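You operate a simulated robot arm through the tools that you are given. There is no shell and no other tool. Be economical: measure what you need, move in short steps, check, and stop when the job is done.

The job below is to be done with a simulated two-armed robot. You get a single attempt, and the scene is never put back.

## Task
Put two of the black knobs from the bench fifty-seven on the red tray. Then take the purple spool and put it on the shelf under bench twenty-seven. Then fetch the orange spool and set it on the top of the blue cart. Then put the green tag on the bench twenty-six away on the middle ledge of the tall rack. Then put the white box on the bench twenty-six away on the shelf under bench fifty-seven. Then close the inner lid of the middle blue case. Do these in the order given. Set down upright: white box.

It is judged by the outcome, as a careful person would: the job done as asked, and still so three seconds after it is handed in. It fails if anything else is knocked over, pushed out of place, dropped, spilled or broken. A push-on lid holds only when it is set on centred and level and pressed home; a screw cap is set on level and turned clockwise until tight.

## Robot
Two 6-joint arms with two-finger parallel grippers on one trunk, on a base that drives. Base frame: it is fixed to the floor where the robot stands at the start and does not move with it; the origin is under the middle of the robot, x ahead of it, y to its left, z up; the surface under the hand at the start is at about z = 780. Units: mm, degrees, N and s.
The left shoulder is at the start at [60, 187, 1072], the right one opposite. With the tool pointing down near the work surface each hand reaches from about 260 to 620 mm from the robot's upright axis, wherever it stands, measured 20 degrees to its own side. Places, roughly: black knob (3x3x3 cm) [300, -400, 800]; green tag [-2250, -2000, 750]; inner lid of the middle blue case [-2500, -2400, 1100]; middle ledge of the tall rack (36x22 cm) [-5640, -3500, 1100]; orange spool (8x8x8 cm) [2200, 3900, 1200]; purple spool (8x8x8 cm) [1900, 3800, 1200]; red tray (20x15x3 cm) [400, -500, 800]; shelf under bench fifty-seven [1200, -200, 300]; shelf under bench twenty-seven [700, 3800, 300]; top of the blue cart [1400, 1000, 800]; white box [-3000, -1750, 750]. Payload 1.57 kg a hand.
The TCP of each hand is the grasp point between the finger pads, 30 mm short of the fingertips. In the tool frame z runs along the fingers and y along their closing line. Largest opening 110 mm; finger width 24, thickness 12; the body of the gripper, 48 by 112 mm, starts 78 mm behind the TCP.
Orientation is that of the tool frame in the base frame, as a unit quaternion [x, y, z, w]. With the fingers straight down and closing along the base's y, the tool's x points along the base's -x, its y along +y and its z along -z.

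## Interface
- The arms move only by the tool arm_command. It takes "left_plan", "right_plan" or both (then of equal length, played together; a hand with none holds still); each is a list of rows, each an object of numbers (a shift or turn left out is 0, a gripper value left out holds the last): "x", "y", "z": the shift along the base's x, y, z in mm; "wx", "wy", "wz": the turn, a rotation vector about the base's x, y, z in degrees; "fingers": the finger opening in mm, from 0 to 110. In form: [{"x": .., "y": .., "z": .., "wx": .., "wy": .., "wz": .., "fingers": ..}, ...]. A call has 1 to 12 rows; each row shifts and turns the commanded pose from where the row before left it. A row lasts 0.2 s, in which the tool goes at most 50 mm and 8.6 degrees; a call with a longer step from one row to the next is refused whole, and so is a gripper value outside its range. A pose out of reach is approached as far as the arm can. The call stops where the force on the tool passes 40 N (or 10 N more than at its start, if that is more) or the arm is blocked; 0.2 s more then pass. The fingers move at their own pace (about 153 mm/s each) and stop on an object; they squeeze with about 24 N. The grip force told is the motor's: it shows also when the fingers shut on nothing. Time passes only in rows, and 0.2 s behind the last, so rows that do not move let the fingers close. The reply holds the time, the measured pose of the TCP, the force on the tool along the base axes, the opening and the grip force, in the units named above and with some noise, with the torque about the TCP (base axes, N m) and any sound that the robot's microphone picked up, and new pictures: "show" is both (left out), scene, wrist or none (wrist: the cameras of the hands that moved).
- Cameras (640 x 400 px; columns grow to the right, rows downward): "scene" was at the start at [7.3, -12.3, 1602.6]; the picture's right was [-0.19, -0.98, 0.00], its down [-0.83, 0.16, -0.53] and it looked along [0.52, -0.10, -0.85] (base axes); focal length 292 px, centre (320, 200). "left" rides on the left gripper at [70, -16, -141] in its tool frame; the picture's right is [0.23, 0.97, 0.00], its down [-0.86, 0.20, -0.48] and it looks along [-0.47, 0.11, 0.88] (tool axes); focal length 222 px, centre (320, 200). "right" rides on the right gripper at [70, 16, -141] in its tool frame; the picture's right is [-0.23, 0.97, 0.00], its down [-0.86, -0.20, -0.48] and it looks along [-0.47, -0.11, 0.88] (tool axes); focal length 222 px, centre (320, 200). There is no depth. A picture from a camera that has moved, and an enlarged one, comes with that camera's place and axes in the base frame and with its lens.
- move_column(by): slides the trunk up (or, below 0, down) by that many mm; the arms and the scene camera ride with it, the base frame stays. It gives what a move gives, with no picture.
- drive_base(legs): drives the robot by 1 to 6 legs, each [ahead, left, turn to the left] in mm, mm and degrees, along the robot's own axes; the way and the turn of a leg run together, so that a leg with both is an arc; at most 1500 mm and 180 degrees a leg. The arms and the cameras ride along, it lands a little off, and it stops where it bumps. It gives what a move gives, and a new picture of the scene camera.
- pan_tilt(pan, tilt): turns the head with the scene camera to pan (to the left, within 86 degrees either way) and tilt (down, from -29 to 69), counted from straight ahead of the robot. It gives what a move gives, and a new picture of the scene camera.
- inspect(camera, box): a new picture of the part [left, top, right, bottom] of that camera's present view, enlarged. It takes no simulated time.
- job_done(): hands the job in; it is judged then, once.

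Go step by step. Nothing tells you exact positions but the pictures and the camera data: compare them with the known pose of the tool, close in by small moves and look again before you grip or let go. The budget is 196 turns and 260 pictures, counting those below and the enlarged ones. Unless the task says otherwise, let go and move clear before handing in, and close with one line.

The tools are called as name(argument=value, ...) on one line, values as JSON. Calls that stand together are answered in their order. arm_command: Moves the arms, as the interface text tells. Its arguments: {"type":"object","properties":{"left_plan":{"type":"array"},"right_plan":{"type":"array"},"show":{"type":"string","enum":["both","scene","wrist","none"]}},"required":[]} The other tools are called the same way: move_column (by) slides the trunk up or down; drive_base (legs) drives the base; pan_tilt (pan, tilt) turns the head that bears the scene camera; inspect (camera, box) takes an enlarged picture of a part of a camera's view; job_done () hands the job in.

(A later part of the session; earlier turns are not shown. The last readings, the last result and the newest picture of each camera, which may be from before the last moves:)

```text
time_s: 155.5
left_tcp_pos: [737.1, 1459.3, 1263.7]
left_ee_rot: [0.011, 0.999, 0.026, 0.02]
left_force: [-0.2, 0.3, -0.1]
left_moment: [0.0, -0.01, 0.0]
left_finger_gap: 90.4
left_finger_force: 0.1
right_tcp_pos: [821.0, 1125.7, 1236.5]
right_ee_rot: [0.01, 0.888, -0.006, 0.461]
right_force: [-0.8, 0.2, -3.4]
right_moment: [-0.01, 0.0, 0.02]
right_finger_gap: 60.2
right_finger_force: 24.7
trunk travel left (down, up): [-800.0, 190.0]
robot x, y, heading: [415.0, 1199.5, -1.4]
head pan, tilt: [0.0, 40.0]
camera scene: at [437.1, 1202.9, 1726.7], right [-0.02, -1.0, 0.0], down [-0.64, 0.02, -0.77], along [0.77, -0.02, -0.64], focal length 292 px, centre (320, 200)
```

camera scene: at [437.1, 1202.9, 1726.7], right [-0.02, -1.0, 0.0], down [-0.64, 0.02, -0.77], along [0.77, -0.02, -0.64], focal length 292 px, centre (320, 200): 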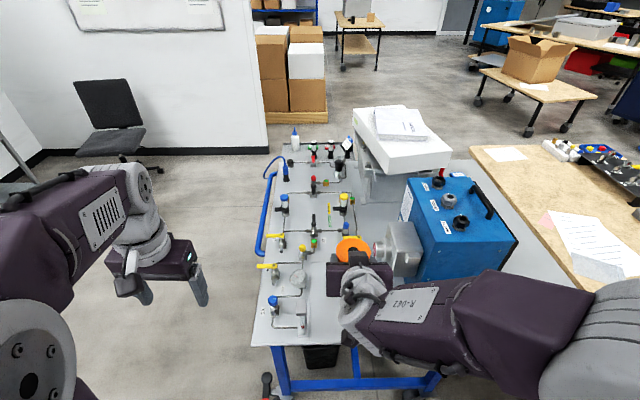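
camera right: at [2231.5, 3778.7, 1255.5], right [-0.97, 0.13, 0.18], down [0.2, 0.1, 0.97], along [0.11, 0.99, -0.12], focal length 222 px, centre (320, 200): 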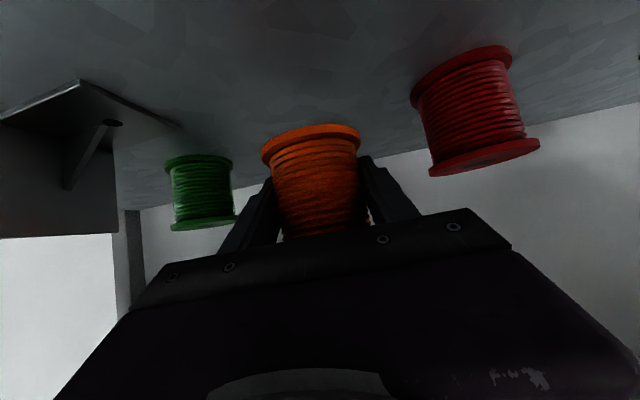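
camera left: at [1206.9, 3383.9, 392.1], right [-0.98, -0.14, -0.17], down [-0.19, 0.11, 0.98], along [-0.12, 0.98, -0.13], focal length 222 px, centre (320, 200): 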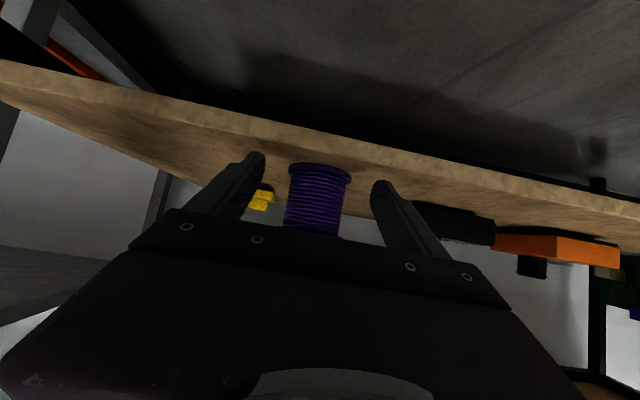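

The patch is hidden by the right arm in this view, so I'll check with the right wrist camera.

inspect(camera="right", box=[0, 0, 640, 400])

inspect(camera="left", box=[0, 0, 640, 400])

```text
1.00 times, centred on (320, 200) of right (not enlarged: the box is as wide or as high as the picture)
camera zoom: at [665.3, 1146.4, 1260.4], right [0.16, 0.97, 0.18], down [0.1, -0.2, 0.97], along [0.98, -0.13, -0.13], focal length 222 px, centre (320, 200)
```

zoom: 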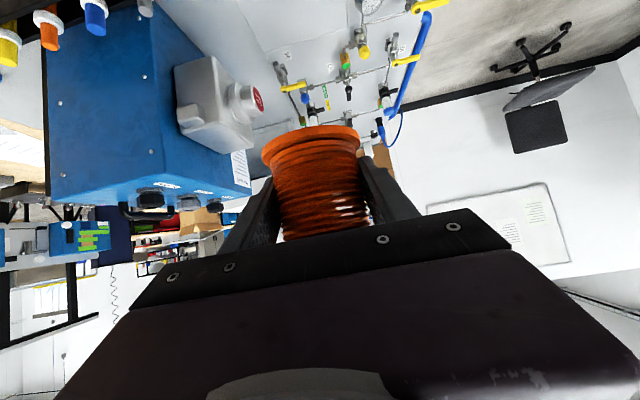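

```text
1.00 times, centred on (320, 200) of left (not enlarged: the box is as wide or as high as the picture)
camera zoom: at [659.7, 1435.3, 1401.9], right [-0.21, 0.98, 0.04], down [0.84, 0.16, 0.52], along [0.5, 0.14, -0.85], focal length 222 px, centre (320, 200)
```

zoom: 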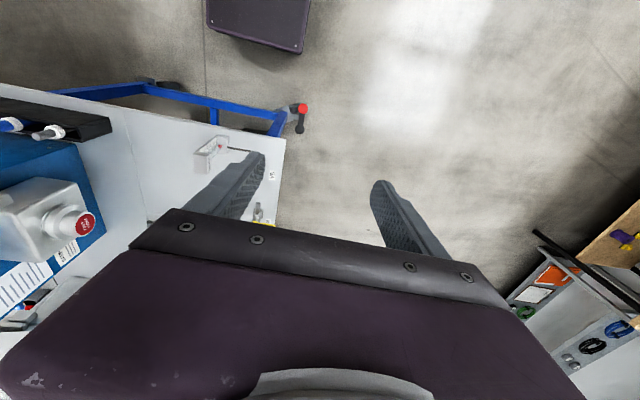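

The spot at about [985,1065] is clear white surface. I'll shift right and back a bit, lower the trunk, then reach in.

drive_base(legs=[[-60, -65, 1.2]])

move_column(by=-310)

arm_command(right_plan=[{"x": 40}, {"x": 40}, {"x": 40}, {}], show="both")

```text
time_s: 156.6
left_tcp_pos: [671.9, 1403.7, 1262.3]
left_ee_rot: [0.0, 1.0, 0.024, 0.019]
left_force: [0.2, 0.6, 0.2]
left_moment: [-0.01, 0.01, 0.04]
left_finger_gap: 90.0
left_finger_force: 0.1
right_tcp_pos: [763.8, 1073.1, 1235.3]
right_ee_rot: [0.002, 0.888, -0.004, 0.459]
right_force: [-0.8, -0.4, -3.4]
right_moment: [-0.03, -0.03, -0.03]
right_finger_gap: 60.4
right_finger_force: 23.6
trunk travel left (down, up): [-800.0, 190.0]
robot x, y, heading: [348.4, 1139.0, -0.1]
head pan, tilt: [0.0, 40.0]
camera scene: at [379.5, 1144.0, 1726.5], right [0.0, -1.0, 0.0], down [-0.64, 0.0, -0.76], along [0.76, -0.01, -0.64], focal length 292 px, centre (320, 200)
```

scene: 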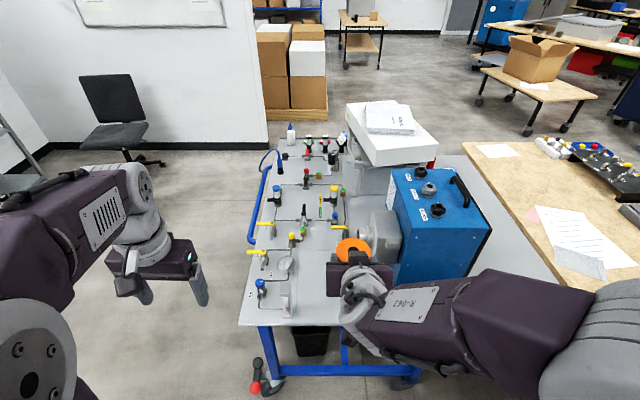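

```text
time_s: 159.7
left_tcp_pos: [669.9, 1400.1, 952.8]
left_ee_rot: [0.001, 0.999, 0.026, 0.02]
left_force: [-0.2, -0.7, -0.5]
left_moment: [-0.01, 0.0, 0.02]
left_finger_gap: 90.2
left_finger_force: 0.0
right_tcp_pos: [760.2, 1071.5, 925.9]
right_ee_rot: [0.003, 0.888, -0.002, 0.46]
right_force: [0.2, 0.3, -2.4]
right_moment: [0.01, 0.03, -0.04]
right_finger_gap: 60.4
right_finger_force: 23.9
trunk travel left (down, up): [-490.0, 500.0]
robot x, y, heading: [351.2, 1139.1, -0.4]
head pan, tilt: [0.0, 40.0]
```

```text
time_s: 160.7
left_tcp_pos: [669.5, 1400.5, 954.1]
left_ee_rot: [0.001, 0.999, 0.026, 0.02]
left_force: [0.3, 0.2, -0.1]
left_moment: [0.02, 0.01, 0.01]
left_finger_gap: 89.9
left_finger_force: 0.1
right_tcp_pos: [877.8, 1071.3, 926.1]
right_ee_rot: [0.002, 0.887, -0.002, 0.461]
right_force: [-0.5, 0.0, -3.1]
right_moment: [-0.03, 0.01, 0.0]
right_finger_gap: 60.4
right_finger_force: 24.0
trunk travel left (down, up): [-490.0, 500.0]
robot x, y, heading: [348.4, 1139.4, -0.1]
head pan, tilt: [0.0, 40.0]
camera scene: at [374.7, 1139.8, 1416.7], right [-0.01, -1.0, 0.0], down [-0.64, 0.0, -0.77], along [0.77, 0.0, -0.64], focal length 292 px, centre (320, 200)
camera right: at [723.8, 1088.1, 951.2], right [0.14, 0.97, 0.18], down [0.1, -0.2, 0.98], along [0.99, -0.12, -0.12], focal length 222 px, centre (320, 200)
```

scene: 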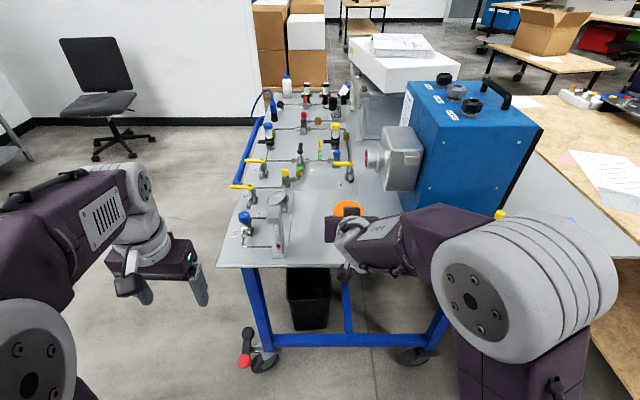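
right: 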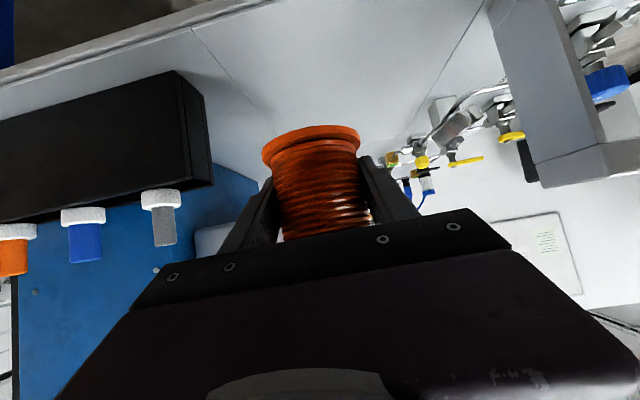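

Both sides are clear: the bottle rack ends near y≈972 and the flow meter stands beyond y≈1150. I'll reach in over the patch and lower.

arm_command(right_plan=[{"x": 40}, {"x": 40}, {"x": 25}, {"z": -30}, {"z": -28}, {}], show="both")

```text
time_s: 162.1
left_tcp_pos: [669.5, 1400.2, 953.3]
left_ee_rot: [0.0, 0.999, 0.027, 0.019]
left_force: [0.3, -0.6, -0.4]
left_moment: [-0.01, -0.01, -0.01]
left_finger_gap: 89.8
left_finger_force: 0.0
right_tcp_pos: [984.7, 1069.8, 867.9]
right_ee_rot: [0.002, 0.888, -0.003, 0.46]
right_force: [0.3, 0.1, -2.7]
right_moment: [-0.01, -0.04, 0.01]
right_finger_gap: 60.4
right_finger_force: 24.4
trunk travel left (down, up): [-490.0, 500.0]
robot x, y, heading: [350.1, 1139.5, -0.1]
head pan, tilt: [0.0, 40.0]
camera scene: at [375.4, 1139.9, 1416.6], right [-0.01, -1.0, 0.0], down [-0.64, 0.0, -0.77], along [0.77, 0.0, -0.64], focal length 292 px, centre (320, 200)
camera right: at [828.3, 1087.7, 891.8], right [0.14, 0.97, 0.18], down [0.1, -0.2, 0.97], along [0.99, -0.12, -0.13], focal length 222 px, centre (320, 200)
```

scene: 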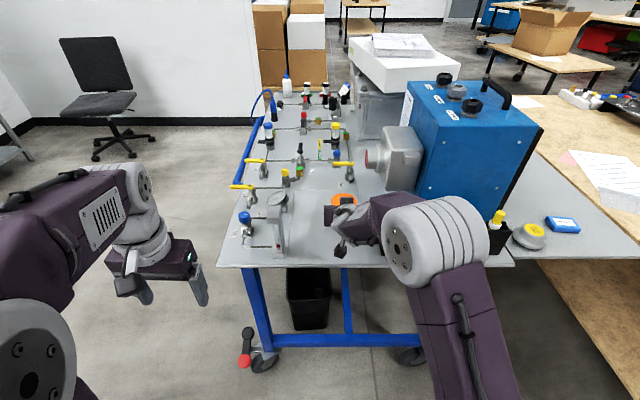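
right: 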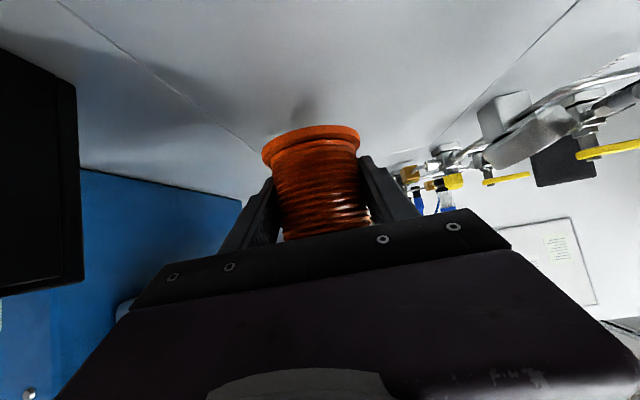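

Clear. I'll lower in small steps until the spool touches.

arm_command(right_plan=[{"z": -6}, {"z": -6}, {}], show="none")

arm_command(right_plan=[{"z": -5}, {}], show="wrist")

```text
time_s: 162.8
left_tcp_pos: [671.5, 1400.6, 953.8]
left_ee_rot: [0.001, 0.999, 0.026, 0.02]
left_force: [0.7, 0.3, 0.1]
left_moment: [0.04, -0.01, -0.03]
left_finger_gap: 90.2
left_finger_force: 0.1
right_tcp_pos: [985.0, 1071.0, 855.6]
right_ee_rot: [0.003, 0.888, -0.003, 0.46]
right_force: [0.3, 0.7, -2.8]
right_moment: [-0.01, -0.04, 0.02]
right_finger_gap: 60.2
right_finger_force: 23.7
trunk travel left (down, up): [-490.0, 500.0]
robot x, y, heading: [352.6, 1135.3, -0.5]
head pan, tilt: [0.0, 40.0]
```

```text
time_s: 163.4
left_tcp_pos: [670.5, 1400.9, 952.3]
left_ee_rot: [0.001, 0.999, 0.027, 0.02]
left_force: [0.0, -0.7, 0.3]
left_moment: [-0.03, 0.0, 0.03]
left_finger_gap: 89.9
left_finger_force: 0.2
right_tcp_pos: [986.1, 1070.4, 850.8]
right_ee_rot: [0.003, 0.888, -0.003, 0.46]
right_force: [-0.3, -0.1, -4.4]
right_moment: [-0.02, -0.02, 0.03]
right_finger_gap: 60.6
right_finger_force: 24.0
trunk travel left (down, up): [-490.0, 500.0]
robot x, y, heading: [352.7, 1135.8, -0.4]
head pan, tilt: [0.0, 40.0]
camera right: at [829.5, 1088.0, 874.9], right [0.14, 0.97, 0.18], down [0.1, -0.2, 0.97], along [0.99, -0.12, -0.13], focal length 222 px, centre (320, 200)
```

right: 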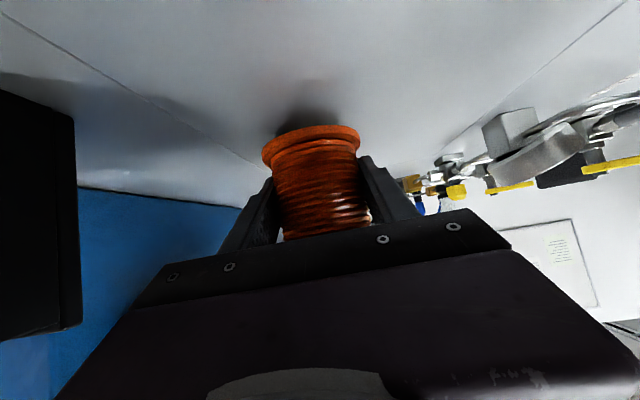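

arm_command(right_plan=[{"z": -4}, {}, {"z": -4}, {}], show="none")

```text
time_s: 164.4
left_tcp_pos: [670.0, 1400.7, 953.3]
left_ee_rot: [0.0, 0.999, 0.027, 0.02]
left_force: [0.3, 0.0, -0.4]
left_moment: [0.0, -0.01, -0.04]
left_finger_gap: 90.0
left_finger_force: 0.0
right_tcp_pos: [985.4, 1070.0, 843.8]
right_ee_rot: [0.003, 0.888, -0.003, 0.46]
right_force: [-0.2, 0.1, -3.2]
right_moment: [0.0, -0.04, 0.01]
right_finger_gap: 60.3
right_finger_force: 24.3
trunk travel left (down, up): [-490.0, 500.0]
robot x, y, heading: [350.5, 1141.3, -0.3]
head pan, tilt: [0.0, 40.0]
```

arm_command(right_plan=[{"z": -4}, {}, {"z": -3}, {}], show="none")

```text
time_s: 165.4
left_tcp_pos: [669.8, 1400.9, 953.3]
left_ee_rot: [0.001, 0.999, 0.025, 0.021]
left_force: [-1.6, 0.0, 0.1]
left_moment: [0.01, -0.04, 0.01]
left_finger_gap: 90.0
left_finger_force: 0.1
right_tcp_pos: [986.4, 1069.7, 837.3]
right_ee_rot: [0.004, 0.887, -0.003, 0.461]
right_force: [1.0, -0.3, 1.3]
right_moment: [0.18, -0.09, -0.08]
right_finger_gap: 60.3
right_finger_force: 23.7
trunk travel left (down, up): [-490.0, 500.0]
robot x, y, heading: [352.5, 1137.8, -0.3]
head pan, tilt: [0.0, 40.0]
```

It has touched down. I'll release, ease off and withdraw.

arm_command(right_plan=[{"z": -1}, {"fingers": 66}, {"fingers": 92}, {}, {"z": 4}, {"x": -30}, {"x": -40}, {"x": -40}, {"x": -30, "z": 20}, {}], show="both")

```text
time_s: 167.7
left_tcp_pos: [670.6, 1401.6, 953.0]
left_ee_rot: [0.001, 0.999, 0.026, 0.02]
left_force: [1.0, -0.1, 0.2]
left_moment: [-0.01, 0.02, 0.0]
left_finger_gap: 89.9
left_finger_force: 0.1
right_tcp_pos: [846.7, 1068.9, 859.3]
right_ee_rot: [0.002, 0.888, -0.002, 0.46]
right_force: [0.0, -0.1, -0.3]
right_moment: [0.01, -0.02, 0.02]
right_finger_gap: 91.7
right_finger_force: 0.0
trunk travel left (down, up): [-490.0, 500.0]
robot x, y, heading: [351.0, 1142.0, -0.2]
head pan, tilt: [0.0, 40.0]
camera scene: at [376.3, 1140.1, 1416.6], right [-0.01, -1.0, 0.0], down [-0.64, 0.0, -0.77], along [0.77, 0.0, -0.64], focal length 292 px, centre (320, 200)
camera right: at [690.9, 1086.2, 883.5], right [0.14, 0.97, 0.18], down [0.1, -0.2, 0.97], along [0.99, -0.12, -0.13], focal length 222 px, centre (320, 200)
```

scene: 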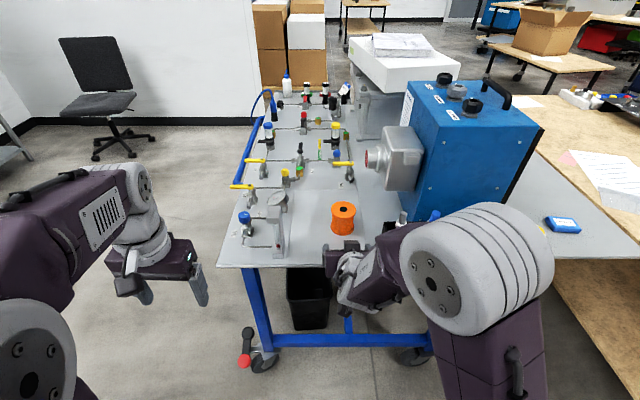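
right: 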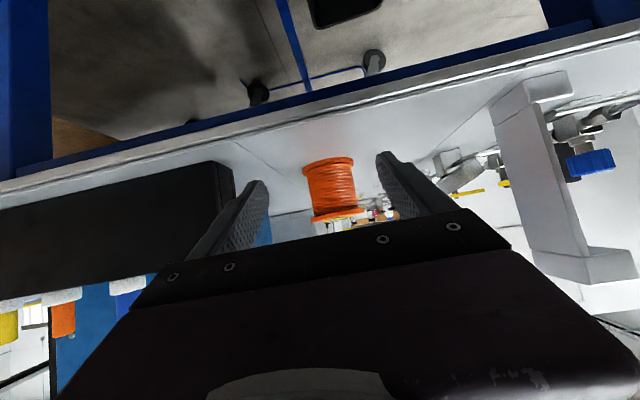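

The orange spool stands on the cart top. I'll back away, tuck the arms, and look toward bench twenty-six behind the start position.

drive_base(legs=[[-330, 0, 0]])

move_column(by=310)

arm_command(right_plan=[{"x": -5, "y": -25, "wy": 8, "z": 10}, {"x": -15, "y": -25, "wy": 8, "z": 10}, {"x": -15, "y": -30, "wy": 8, "z": 10}, {"x": -20, "y": -30, "wy": 8}, {"x": -20, "y": -30, "wy": 8}, {"x": -20, "y": -20, "wy": 8}, {"x": -20, "wy": 7}, {"x": -20}, {}], show="none")

drive_base(legs=[[0, 0, -90], [400, 0, 0]])

pan_tilt(pan=-60, tilt=20)

```text
time_s: 169.8
left_tcp_pos: [337.8, 1402.3, 951.8]
left_ee_rot: [0.003, 0.999, 0.026, 0.02]
left_force: [0.5, -1.0, -0.2]
left_moment: [-0.03, 0.02, -0.02]
left_finger_gap: 90.1
left_finger_force: 0.1
right_tcp_pos: [512.3, 1070.2, 860.4]
right_ee_rot: [0.005, 0.888, -0.004, 0.461]
right_force: [0.1, 0.5, -0.2]
right_moment: [-0.02, -0.04, -0.01]
right_finger_gap: 91.9
right_finger_force: 0.0
trunk travel left (down, up): [-490.0, 500.0]
robot x, y, heading: [18.5, 1142.1, -0.5]
head pan, tilt: [0.0, 40.0]
camera scene: at [41.8, 1142.4, 1416.7], right [-0.01, -1.0, 0.0], down [-0.64, 0.01, -0.77], along [0.77, -0.01, -0.64], focal length 292 px, centre (320, 200)
```

scene: 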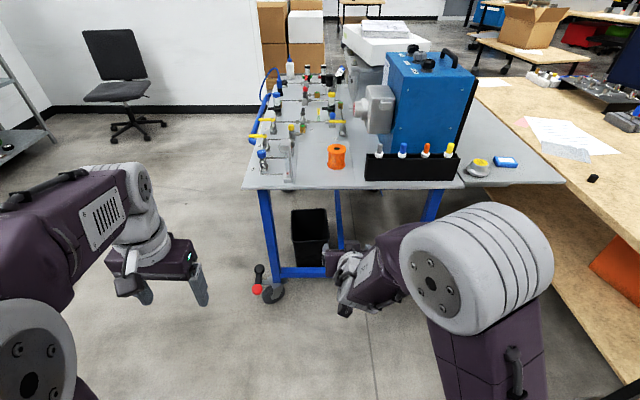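

```text
time_s: 172.9
left_tcp_pos: [339.0, 1402.2, 1263.5]
left_ee_rot: [0.003, 0.999, 0.025, 0.02]
left_force: [0.4, -0.9, 0.1]
left_moment: [0.0, 0.0, -0.05]
left_finger_gap: 89.9
left_finger_force: 0.1
right_tcp_pos: [512.7, 1069.2, 1170.8]
right_ee_rot: [0.005, 0.888, -0.004, 0.46]
right_force: [0.0, 0.5, -0.3]
right_moment: [-0.02, 0.02, -0.03]
right_finger_gap: 92.2
right_finger_force: 0.0
trunk travel left (down, up): [-800.0, 190.0]
robot x, y, heading: [20.8, 1140.8, -0.4]
head pan, tilt: [0.0, 40.0]
```

```text
time_s: 174.9
left_tcp_pos: [338.8, 1402.0, 1263.4]
left_ee_rot: [0.004, 0.999, 0.026, 0.02]
left_force: [0.4, -0.5, -0.2]
left_moment: [0.01, 0.0, -0.02]
left_finger_gap: 90.0
left_finger_force: 0.0
right_tcp_pos: [388.5, 916.9, 1192.9]
right_ee_rot: [0.005, 0.999, -0.027, 0.037]
right_force: [0.0, -0.2, -0.9]
right_moment: [0.0, 0.02, -0.01]
right_finger_gap: 91.8
right_finger_force: 0.0
right hand out of reach, approached as far as the arm can: row 2, 3
trunk travel left (down, up): [-800.0, 190.0]
robot x, y, heading: [17.1, 1137.2, -0.7]
head pan, tilt: [0.0, 40.0]
```

```text
time_s: 181.2
left_tcp_pos: [287.2, 417.2, 1263.7]
left_ee_rot: [0.703, 0.71, 0.004, 0.034]
left_force: [0.0, -1.0, -0.6]
left_moment: [0.0, 0.01, 0.02]
left_finger_gap: 90.3
left_finger_force: 0.1
right_tcp_pos: [-197.7, 359.4, 1193.1]
right_ee_rot: [0.704, 0.709, -0.045, 0.009]
right_force: [-0.3, 0.6, 0.3]
right_moment: [-0.01, 0.0, 0.0]
right_finger_gap: 91.9
right_finger_force: 0.0
trunk travel left (down, up): [-800.0, 190.0]
robot x, y, heading: [19.4, 729.1, -89.6]
head pan, tilt: [0.0, 40.0]
camera scene: at [20.8, 709.2, 1726.7], right [-1.0, -0.01, 0.0], down [0.0, 0.64, -0.77], along [0.01, -0.77, -0.64], focal length 292 px, centre (320, 200)
```

scene: 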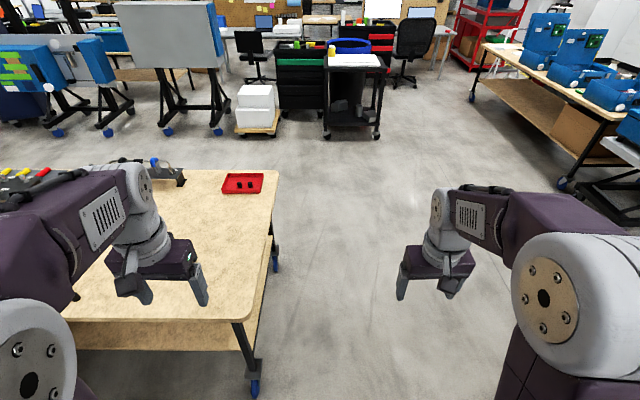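

```text
time_s: 182.5
left_tcp_pos: [287.6, 414.6, 1263.3]
left_ee_rot: [0.703, 0.71, 0.004, 0.033]
left_force: [-0.4, -0.8, -0.3]
left_moment: [-0.04, 0.01, 0.0]
left_finger_gap: 90.0
left_finger_force: 0.1
right_tcp_pos: [-198.5, 357.1, 1191.9]
right_ee_rot: [0.704, 0.709, -0.045, 0.008]
right_force: [-0.4, -0.3, 0.6]
right_moment: [0.02, 0.04, 0.01]
right_finger_gap: 92.0
right_finger_force: 0.0
trunk travel left (down, up): [-800.0, 190.0]
robot x, y, heading: [22.2, 732.4, -89.7]
head pan, tilt: [-60.0, 20.0]
camera scene: at [-60.0, 744.8, 1758.0], right [-0.51, 0.86, 0.0], down [0.3, 0.17, -0.94], along [-0.81, -0.48, -0.34], focal length 292 px, centre (320, 200)
```

scene: 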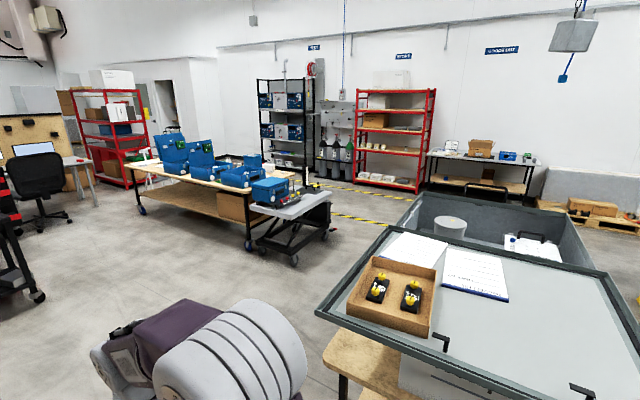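

Bench twenty-six with its blue cases is visible. I'll zoom in there.

inspect(camera="scene", box=[110, 110, 350, 260])

```text
2.67 times, centred on (230, 185) of scene
camera zoom: at [-60.0, 744.8, 1758.0], right [-0.51, 0.86, 0.0], down [0.3, 0.17, -0.94], along [-0.81, -0.48, -0.34], focal length 779 px, centre (560, 240)
```

zoom: 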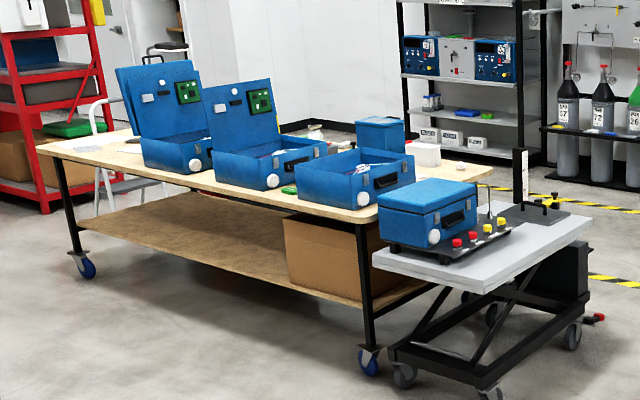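

The bench's front edge runs along x≈-2190 from y≈-1390 to -3800, and the green tag lies near [-2365,-2040]. I'll drive there and face the bench.

drive_base(legs=[[1300, 0, 0], [0, 0, -90.3], [700, 700, 0], [650, 700, 0]])

pan_tilt(pan=0, tilt=35)

```text
time_s: 202.2
left_tcp_pos: [-1661.6, -2203.5, 1263.2]
left_ee_rot: [0.999, -0.008, -0.02, 0.026]
left_force: [0.1, 0.1, -0.1]
left_moment: [0.0, -0.02, -0.01]
left_finger_gap: 90.3
left_finger_force: 0.0
right_tcp_pos: [-1704.8, -1717.8, 1193.4]
right_ee_rot: [0.999, -0.01, -0.037, -0.027]
right_force: [-0.1, 0.4, 0.7]
right_moment: [-0.02, 0.03, -0.02]
right_finger_gap: 91.9
right_finger_force: 0.0
trunk travel left (down, up): [-800.0, 190.0]
robot x, y, heading: [-1340.1, -1946.1, 179.1]
head pan, tilt: [-60.0, 20.0]
camera scene: at [-1323.5, -1865.2, 1758.0], right [0.88, 0.48, 0.0], down [0.16, -0.3, -0.94], along [-0.45, 0.82, -0.34], focal length 292 px, centre (320, 200)
```

scene: 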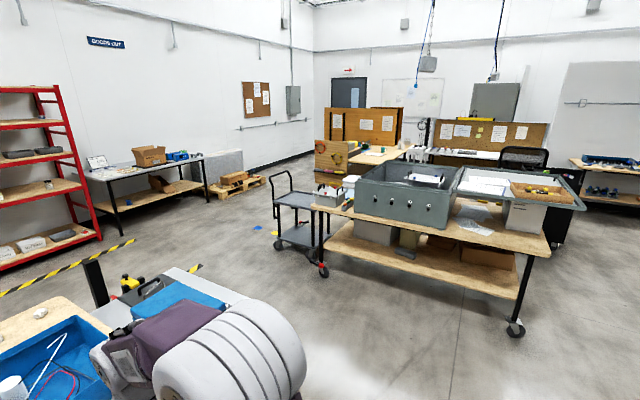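

```text
time_s: 203.5
left_tcp_pos: [-1659.6, -2204.4, 1263.9]
left_ee_rot: [0.999, -0.008, -0.02, 0.026]
left_force: [-0.3, -0.3, 0.7]
left_moment: [-0.04, 0.0, 0.01]
left_finger_gap: 90.1
left_finger_force: 0.1
right_tcp_pos: [-1705.3, -1717.7, 1192.8]
right_ee_rot: [0.999, -0.009, -0.037, -0.027]
right_force: [-0.8, 0.8, 0.2]
right_moment: [-0.01, -0.01, -0.01]
right_finger_gap: 92.4
right_finger_force: 0.0
trunk travel left (down, up): [-800.0, 190.0]
robot x, y, heading: [-1336.6, -1949.1, 178.8]
head pan, tilt: [0.0, 35.0]
camera scene: at [-1367.4, -1945.7, 1734.2], right [0.02, 1.0, 0.0], down [0.57, -0.01, -0.82], along [-0.82, 0.02, -0.57], focal length 292 px, centre (320, 200)
```

scene: 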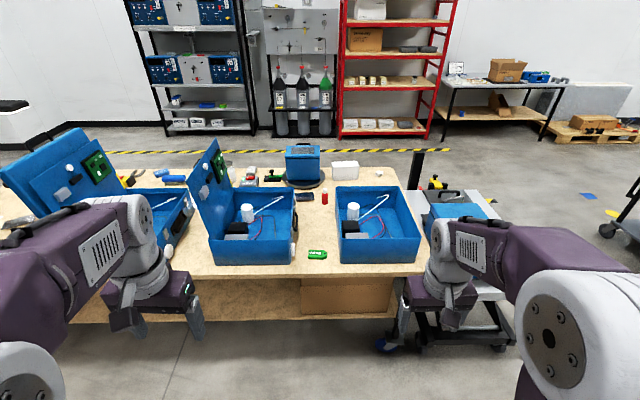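

inspect(camera="scene", box=[150, 120, 450, 300])

```text
2.13 times, centred on (300, 210) of scene
camera zoom: at [-1367.4, -1945.7, 1734.2], right [0.02, 1.0, 0.0], down [0.57, -0.01, -0.82], along [-0.82, 0.02, -0.57], focal length 623 px, centre (363, 179)
```

zoom: 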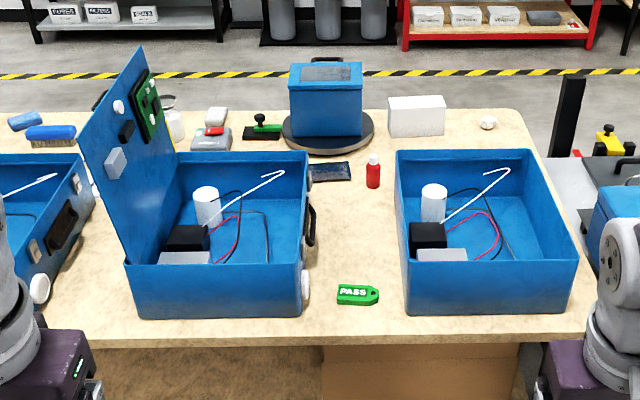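

The PASS tag lies at about [-2323,-1935] between the middle and right cases (case tops z≈904). I'll move in, lower the trunk, and turn the right hand 90° so it can grip across the tag in the gap.

drive_base(legs=[[430, 50, 1.0]])

move_column(by=-110)

arm_command(right_plan=[{"wx": -3.1, "wy": -4.2, "fingers": 80}, {"wz": 8.2, "y": -20}, {"wz": 8.2, "y": -20}, {"wz": 8.2, "y": -20}, {"wz": 8.2, "y": -20, "x": -20}, {"wz": 8.2, "y": -20, "x": -20}, {"wz": 8.2, "y": -20, "x": -20}, {"wz": 8.2, "y": -20, "x": -20}, {"wz": 8.2, "y": -20, "x": -20}, {"wz": 8.2, "y": -20, "x": -20}, {"wz": 8.2, "y": -10, "x": -10}, {"wz": 8}], show="both")

```text
time_s: 206.1
left_tcp_pos: [-2083.8, -2251.1, 1262.9]
left_ee_rot: [0.999, -0.001, -0.021, 0.026]
left_force: [-1.0, 0.0, -0.5]
left_moment: [-0.03, 0.01, -0.05]
left_finger_gap: 90.1
left_finger_force: 0.0
right_tcp_pos: [-2135.1, -1765.8, 1193.1]
right_ee_rot: [0.999, -0.002, -0.038, -0.026]
right_force: [0.0, 0.8, 0.1]
right_moment: [-0.04, 0.03, -0.02]
right_finger_gap: 92.3
right_finger_force: 0.0
trunk travel left (down, up): [-800.0, 190.0]
robot x, y, heading: [-1768.5, -1992.8, 179.6]
head pan, tilt: [0.0, 35.0]
camera scene: at [-1792.9, -1989.3, 1734.2], right [0.01, 1.0, 0.0], down [0.57, 0.0, -0.82], along [-0.82, 0.0, -0.57], focal length 292 px, centre (320, 200)
```

scene: 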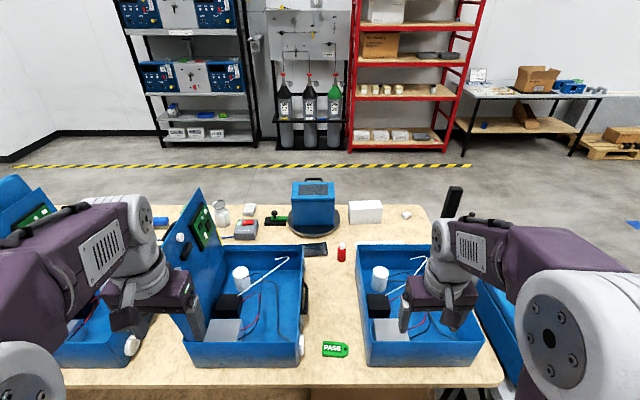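

```text
time_s: 207.6
left_tcp_pos: [-2084.7, -2252.3, 1154.6]
left_ee_rot: [0.999, 0.0, -0.02, 0.026]
left_force: [-0.3, 0.0, 0.0]
left_moment: [0.01, -0.04, 0.0]
left_finger_gap: 90.1
left_finger_force: 0.1
right_tcp_pos: [-2136.7, -1767.5, 1081.6]
right_ee_rot: [0.999, -0.003, -0.037, -0.026]
right_force: [-0.4, -0.6, 0.5]
right_moment: [0.04, 0.01, 0.03]
right_finger_gap: 92.0
right_finger_force: 0.1
trunk travel left (down, up): [-690.0, 300.0]
robot x, y, heading: [-1769.4, -1991.1, 179.7]
head pan, tilt: [0.0, 35.0]
```

```text
time_s: 210.2
left_tcp_pos: [-2084.9, -2251.5, 1153.7]
left_ee_rot: [0.999, 0.0, -0.02, 0.026]
left_force: [0.0, -0.3, -0.3]
left_moment: [0.04, -0.03, -0.03]
left_finger_gap: 90.1
left_finger_force: 0.1
right_tcp_pos: [-2267.6, -1958.2, 1081.5]
right_ee_rot: [0.708, 0.706, -0.001, 0.0]
right_force: [-0.1, -0.9, -0.1]
right_moment: [-0.01, -0.01, 0.02]
right_finger_gap: 80.0
right_finger_force: 0.0
trunk travel left (down, up): [-690.0, 300.0]
robot x, y, heading: [-1766.7, -1992.5, 179.8]
head pan, tilt: [0.0, 35.0]
camera scene: at [-1794.5, -1989.3, 1624.2], right [0.01, 1.0, 0.0], down [0.57, 0.0, -0.82], along [-0.82, 0.0, -0.57], focal length 292 px, centre (320, 200)
camera right: at [-2251.6, -1888.2, 1222.9], right [0.97, -0.23, 0.0], down [-0.2, -0.85, 0.48], along [-0.11, -0.47, -0.88], focal length 222 px, centre (320, 200)
```

scene: 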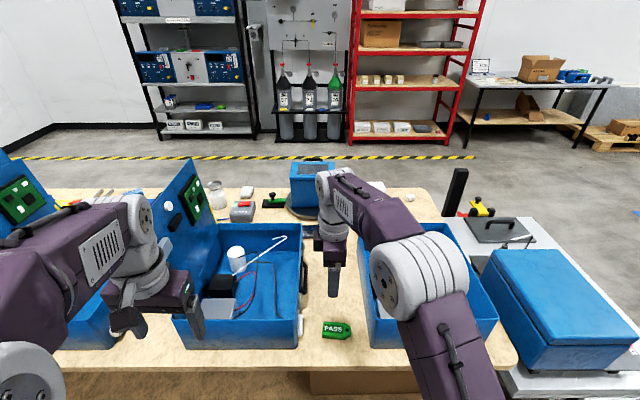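
right: 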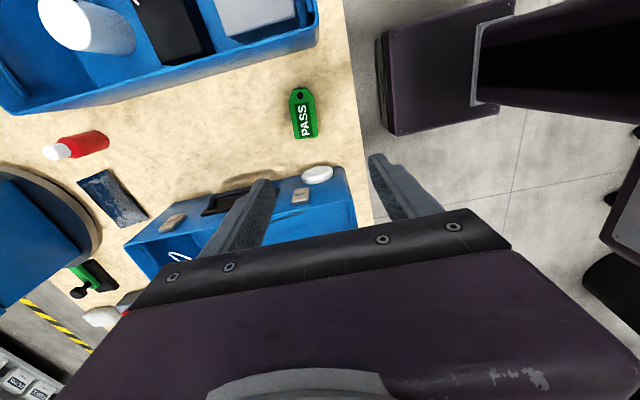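

The tag's centre is at about [-2301,-1939]. I'll descend partway and look again.

arm_command(right_plan=[{"x": -17, "y": 10, "z": -40}, {"x": -17, "y": 9, "z": -40}, {"z": -45}, {"z": -45}, {}], show="wrist")

```text
time_s: 211.3
left_tcp_pos: [-2084.1, -2252.8, 1153.5]
left_ee_rot: [0.999, -0.001, -0.02, 0.026]
left_force: [0.4, 0.5, 0.1]
left_moment: [-0.01, 0.04, 0.01]
left_finger_gap: 89.9
left_finger_force: 0.0
right_tcp_pos: [-2301.0, -1938.1, 912.6]
right_ee_rot: [0.709, 0.705, -0.001, 0.001]
right_force: [-0.6, 0.1, 0.8]
right_moment: [-0.01, 0.04, 0.0]
right_finger_gap: 79.9
right_finger_force: 0.0
trunk travel left (down, up): [-690.0, 300.0]
robot x, y, heading: [-1766.3, -1990.3, 179.7]
head pan, tilt: [0.0, 35.0]
camera right: at [-2284.4, -1868.6, 1053.5], right [0.97, -0.23, 0.0], down [-0.2, -0.85, 0.48], along [-0.11, -0.47, -0.88], focal length 222 px, centre (320, 200)
```

right: 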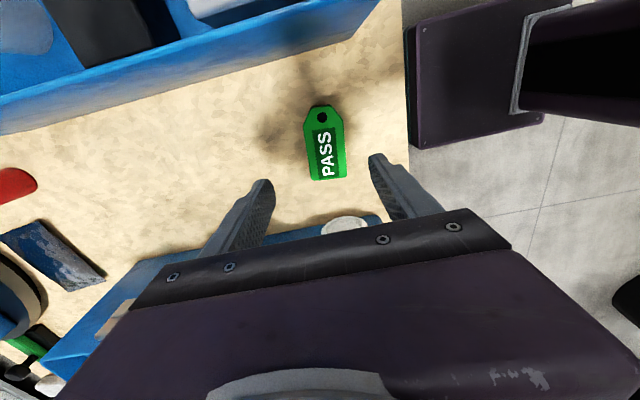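

The tag is nearly centred. I'll descend with a small correction, then ease down to contact.

arm_command(right_plan=[{"x": 4, "y": -4, "z": -40}, {"z": -40}, {"z": -12}, {}], show="wrist")

```text
time_s: 212.3
left_tcp_pos: [-2084.1, -2251.5, 1153.9]
left_ee_rot: [0.999, -0.001, -0.02, 0.026]
left_force: [0.2, 0.2, -0.3]
left_moment: [-0.05, -0.03, -0.03]
left_finger_gap: 90.4
left_finger_force: 0.1
right_tcp_pos: [-2298.6, -1942.0, 820.3]
right_ee_rot: [0.708, 0.706, 0.0, 0.001]
right_force: [0.1, -1.3, -0.7]
right_moment: [-0.01, 0.0, 0.0]
right_finger_gap: 80.0
right_finger_force: 0.1
trunk travel left (down, up): [-690.0, 300.0]
robot x, y, heading: [-1768.6, -1993.0, 180.0]
head pan, tilt: [0.0, 35.0]
camera right: at [-2281.2, -1872.6, 960.2], right [0.97, -0.23, 0.0], down [-0.2, -0.85, 0.48], along [-0.11, -0.47, -0.88], focal length 222 px, centre (320, 200)
```

right: 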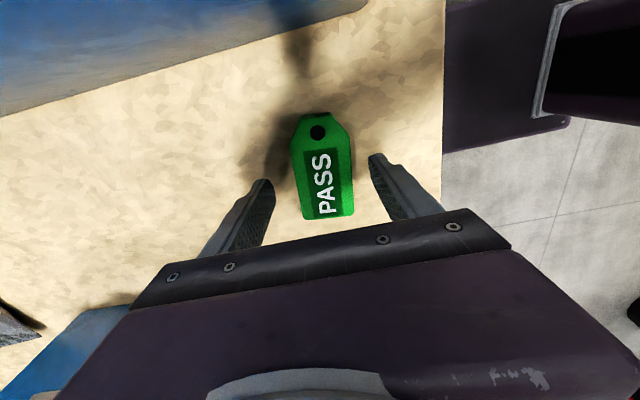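

arm_command(right_plan=[{"z": -12}, {"z": -6}, {"z": -4}, {}], show="wrist")

```text
time_s: 212.9
left_tcp_pos: [-2083.1, -2252.1, 1153.7]
left_ee_rot: [0.999, -0.002, -0.021, 0.025]
left_force: [0.2, 0.3, 0.0]
left_moment: [-0.03, -0.03, 0.0]
left_finger_gap: 89.9
left_finger_force: 0.0
right_tcp_pos: [-2300.6, -1942.0, 810.2]
right_ee_rot: [0.709, 0.705, -0.004, -0.001]
right_force: [4.3, 3.4, 27.4]
right_moment: [0.34, -1.47, 0.15]
right_finger_gap: 83.8
right_finger_force: 2.2
trunk travel left (down, up): [-690.0, 300.0]
robot x, y, heading: [-1768.1, -1990.4, 179.9]
head pan, tilt: [0.0, 35.0]
stopped in row 2 (right hand): the force on the tool passed its limit at 47 N (the readings are from after the stop); the commanded pose is now the measured one
camera right: at [-2282.6, -1871.9, 951.0], right [0.97, -0.23, -0.01], down [-0.2, -0.85, 0.48], along [-0.12, -0.47, -0.88], focal length 222 px, centre (320, 200)
```

right: 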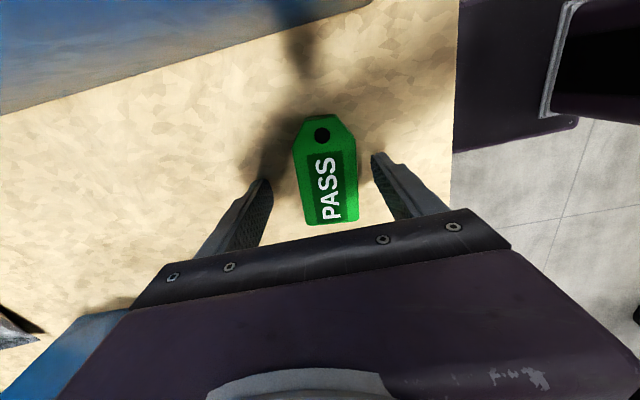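

The fingers touched the bench (z≈779). I'll rise 3 mm and close on the tag.

arm_command(right_plan=[{"z": 4}, {}, {"fingers": 20}, {}, {}], show="wrist")

```text
time_s: 214.1
left_tcp_pos: [-2085.5, -2251.9, 1153.4]
left_ee_rot: [0.999, -0.001, -0.02, 0.026]
left_force: [-0.5, 0.6, -0.4]
left_moment: [-0.01, 0.02, -0.02]
left_finger_gap: 90.0
left_finger_force: 0.1
right_tcp_pos: [-2300.4, -1942.1, 811.9]
right_ee_rot: [0.709, 0.705, -0.004, -0.002]
right_force: [0.5, 0.0, 0.7]
right_moment: [0.07, 0.02, 0.0]
right_finger_gap: 45.0
right_finger_force: 23.8
trunk travel left (down, up): [-690.0, 300.0]
robot x, y, heading: [-1766.6, -1986.1, 179.7]
head pan, tilt: [0.0, 35.0]
camera right: at [-2283.1, -1871.6, 952.3], right [0.97, -0.23, -0.01], down [-0.2, -0.85, 0.48], along [-0.12, -0.47, -0.88], focal length 222 px, centre (320, 200)
```

right: 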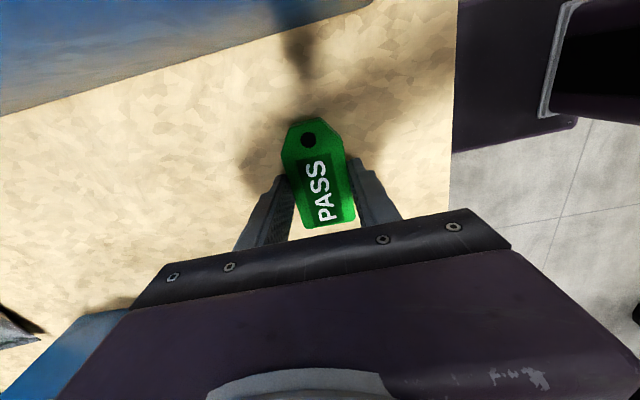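

Gripped. I'll lift straight up and check.

arm_command(right_plan=[{"z": 20}, {"z": 40}, {"z": 45}, {"z": 45}, {"z": 45}, {"z": 45}, {}], show="wrist")

```text
time_s: 215.7
left_tcp_pos: [-2085.1, -2251.1, 1153.1]
left_ee_rot: [0.999, -0.001, -0.02, 0.026]
left_force: [-0.4, -0.4, 0.1]
left_moment: [0.02, 0.02, 0.02]
left_finger_gap: 89.9
left_finger_force: 0.1
right_tcp_pos: [-2302.3, -1940.8, 1053.9]
right_ee_rot: [0.709, 0.705, -0.003, -0.001]
right_force: [-0.1, 0.4, -0.2]
right_moment: [0.02, -0.02, 0.0]
right_finger_gap: 45.0
right_finger_force: 23.7
trunk travel left (down, up): [-690.0, 300.0]
robot x, y, heading: [-1765.4, -1992.0, 179.7]
head pan, tilt: [0.0, 35.0]
camera right: at [-2285.1, -1871.3, 1194.6], right [0.97, -0.23, 0.0], down [-0.2, -0.85, 0.48], along [-0.12, -0.47, -0.88], focal length 222 px, centre (320, 200)
```

right: 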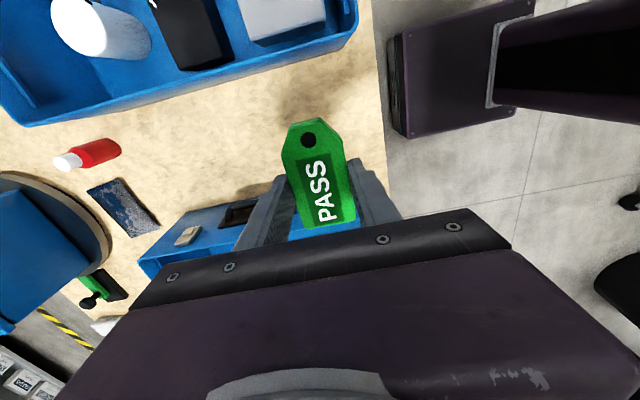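

The tag is held securely. I'll back off and drive round the far end of the bench toward the tall black rack.

drive_base(legs=[[-450, 0, 0], [0, 1300, 0], [0, 1200, 0]])

arm_command(right_plan=[{"x": 40, "y": 20}, {"x": 40, "y": 20}, {"x": 40, "y": 20}, {"x": 30, "y": 20}, {}], show="none")

pan_tilt(pan=0, tilt=20)

```text
time_s: 228.3
left_tcp_pos: [-1673.7, -4295.8, 1155.5]
left_ee_rot: [0.998, 0.054, -0.019, 0.028]
left_force: [-0.7, -0.6, 0.3]
left_moment: [0.03, 0.03, 0.01]
left_finger_gap: 90.0
left_finger_force: 0.0
right_tcp_pos: [-1924.4, -4010.1, 1054.3]
right_ee_rot: [0.671, 0.742, -0.004, -0.001]
right_force: [0.0, -0.9, 0.3]
right_moment: [0.03, -0.04, -0.04]
right_finger_gap: 45.2
right_finger_force: 24.2
trunk travel left (down, up): [-690.0, 300.0]
robot x, y, heading: [-1385.8, -4003.4, -174.1]
head pan, tilt: [0.0, 35.0]
stopped in leg 3: the robot was blocked; the commanded pose is now the measured one
camera scene: at [-1415.0, -4002.2, 1624.2], right [-0.1, 0.99, 0.0], down [0.57, 0.06, -0.82], along [-0.81, -0.09, -0.57], focal length 292 px, centre (320, 200)
```

scene: 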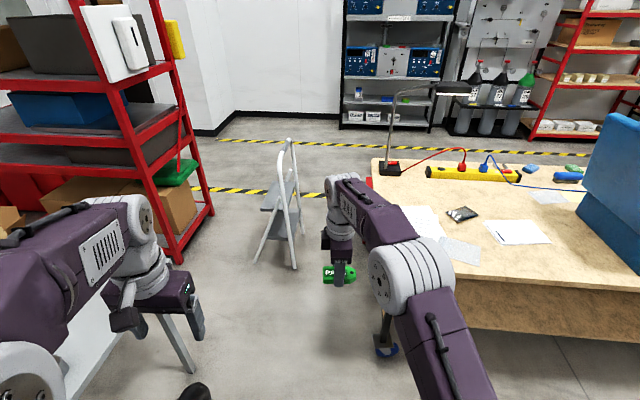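

```text
time_s: 229.5
left_tcp_pos: [-1674.0, -4296.4, 1155.3]
left_ee_rot: [0.998, 0.053, -0.019, 0.028]
left_force: [-0.2, 0.2, 0.9]
left_moment: [0.01, 0.0, -0.04]
left_finger_gap: 89.8
left_finger_force: 0.0
right_tcp_pos: [-1775.6, -3929.2, 1055.7]
right_ee_rot: [0.669, 0.743, -0.005, -0.001]
right_force: [0.1, -0.2, -0.8]
right_moment: [0.0, -0.02, 0.03]
right_finger_gap: 44.8
right_finger_force: 23.6
trunk travel left (down, up): [-690.0, 300.0]
robot x, y, heading: [-1388.9, -4003.4, -174.0]
head pan, tilt: [0.0, 35.0]
```

```text
time_s: 230.2
left_tcp_pos: [-1674.6, -4294.5, 1154.6]
left_ee_rot: [0.998, 0.054, -0.019, 0.028]
left_force: [0.2, -0.6, 0.0]
left_moment: [0.02, 0.02, 0.01]
left_finger_gap: 90.0
left_finger_force: 0.0
right_tcp_pos: [-1776.0, -3929.6, 1053.4]
right_ee_rot: [0.669, 0.743, -0.005, 0.0]
right_force: [-0.7, -0.5, 0.0]
right_moment: [-0.02, 0.02, 0.0]
right_finger_gap: 45.1
right_finger_force: 24.5
trunk travel left (down, up): [-690.0, 300.0]
robot x, y, heading: [-1388.9, -4002.7, -174.1]
head pan, tilt: [0.0, 20.0]
camera scene: at [-1419.7, -4002.5, 1648.0], right [-0.1, 0.99, 0.0], down [0.34, 0.03, -0.94], along [-0.93, -0.1, -0.34], focal length 292 px, centre (320, 200)
```

scene: 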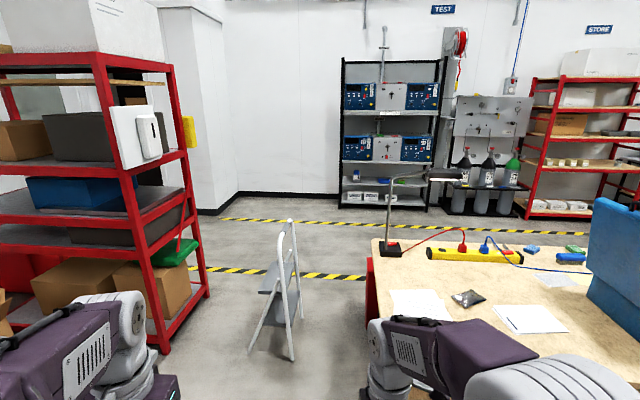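

I bumped something on the left. I'll look there before moving.

pan_tilt(pan=75, tilt=45)

```text
time_s: 231.7
left_tcp_pos: [-1673.7, -4295.1, 1154.2]
left_ee_rot: [0.998, 0.055, -0.019, 0.028]
left_force: [-0.5, 0.1, -0.1]
left_moment: [-0.03, 0.0, 0.01]
left_finger_gap: 90.2
left_finger_force: 0.0
right_tcp_pos: [-1776.1, -3928.7, 1054.5]
right_ee_rot: [0.669, 0.743, -0.005, 0.0]
right_force: [1.3, 0.5, 0.0]
right_moment: [-0.01, -0.02, 0.03]
right_finger_gap: 45.0
right_finger_force: 24.0
trunk travel left (down, up): [-690.0, 300.0]
robot x, y, heading: [-1383.4, -4003.0, -173.9]
head pan, tilt: [75.0, 45.0]
camera scene: at [-1339.9, -4073.3, 1609.5], right [-0.99, 0.16, 0.0], down [0.11, 0.7, -0.71], along [-0.11, -0.7, -0.71], focal length 292 px, centre (320, 200)
```

scene: 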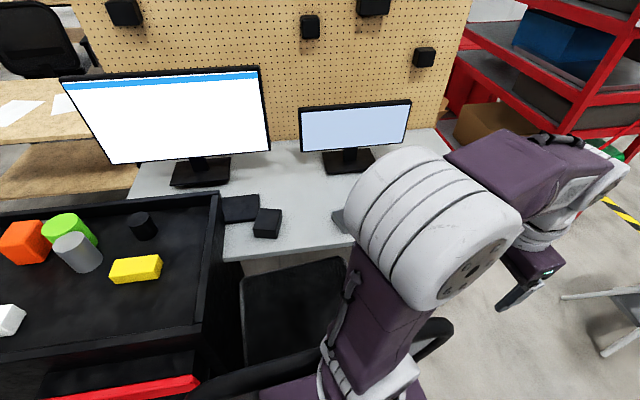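

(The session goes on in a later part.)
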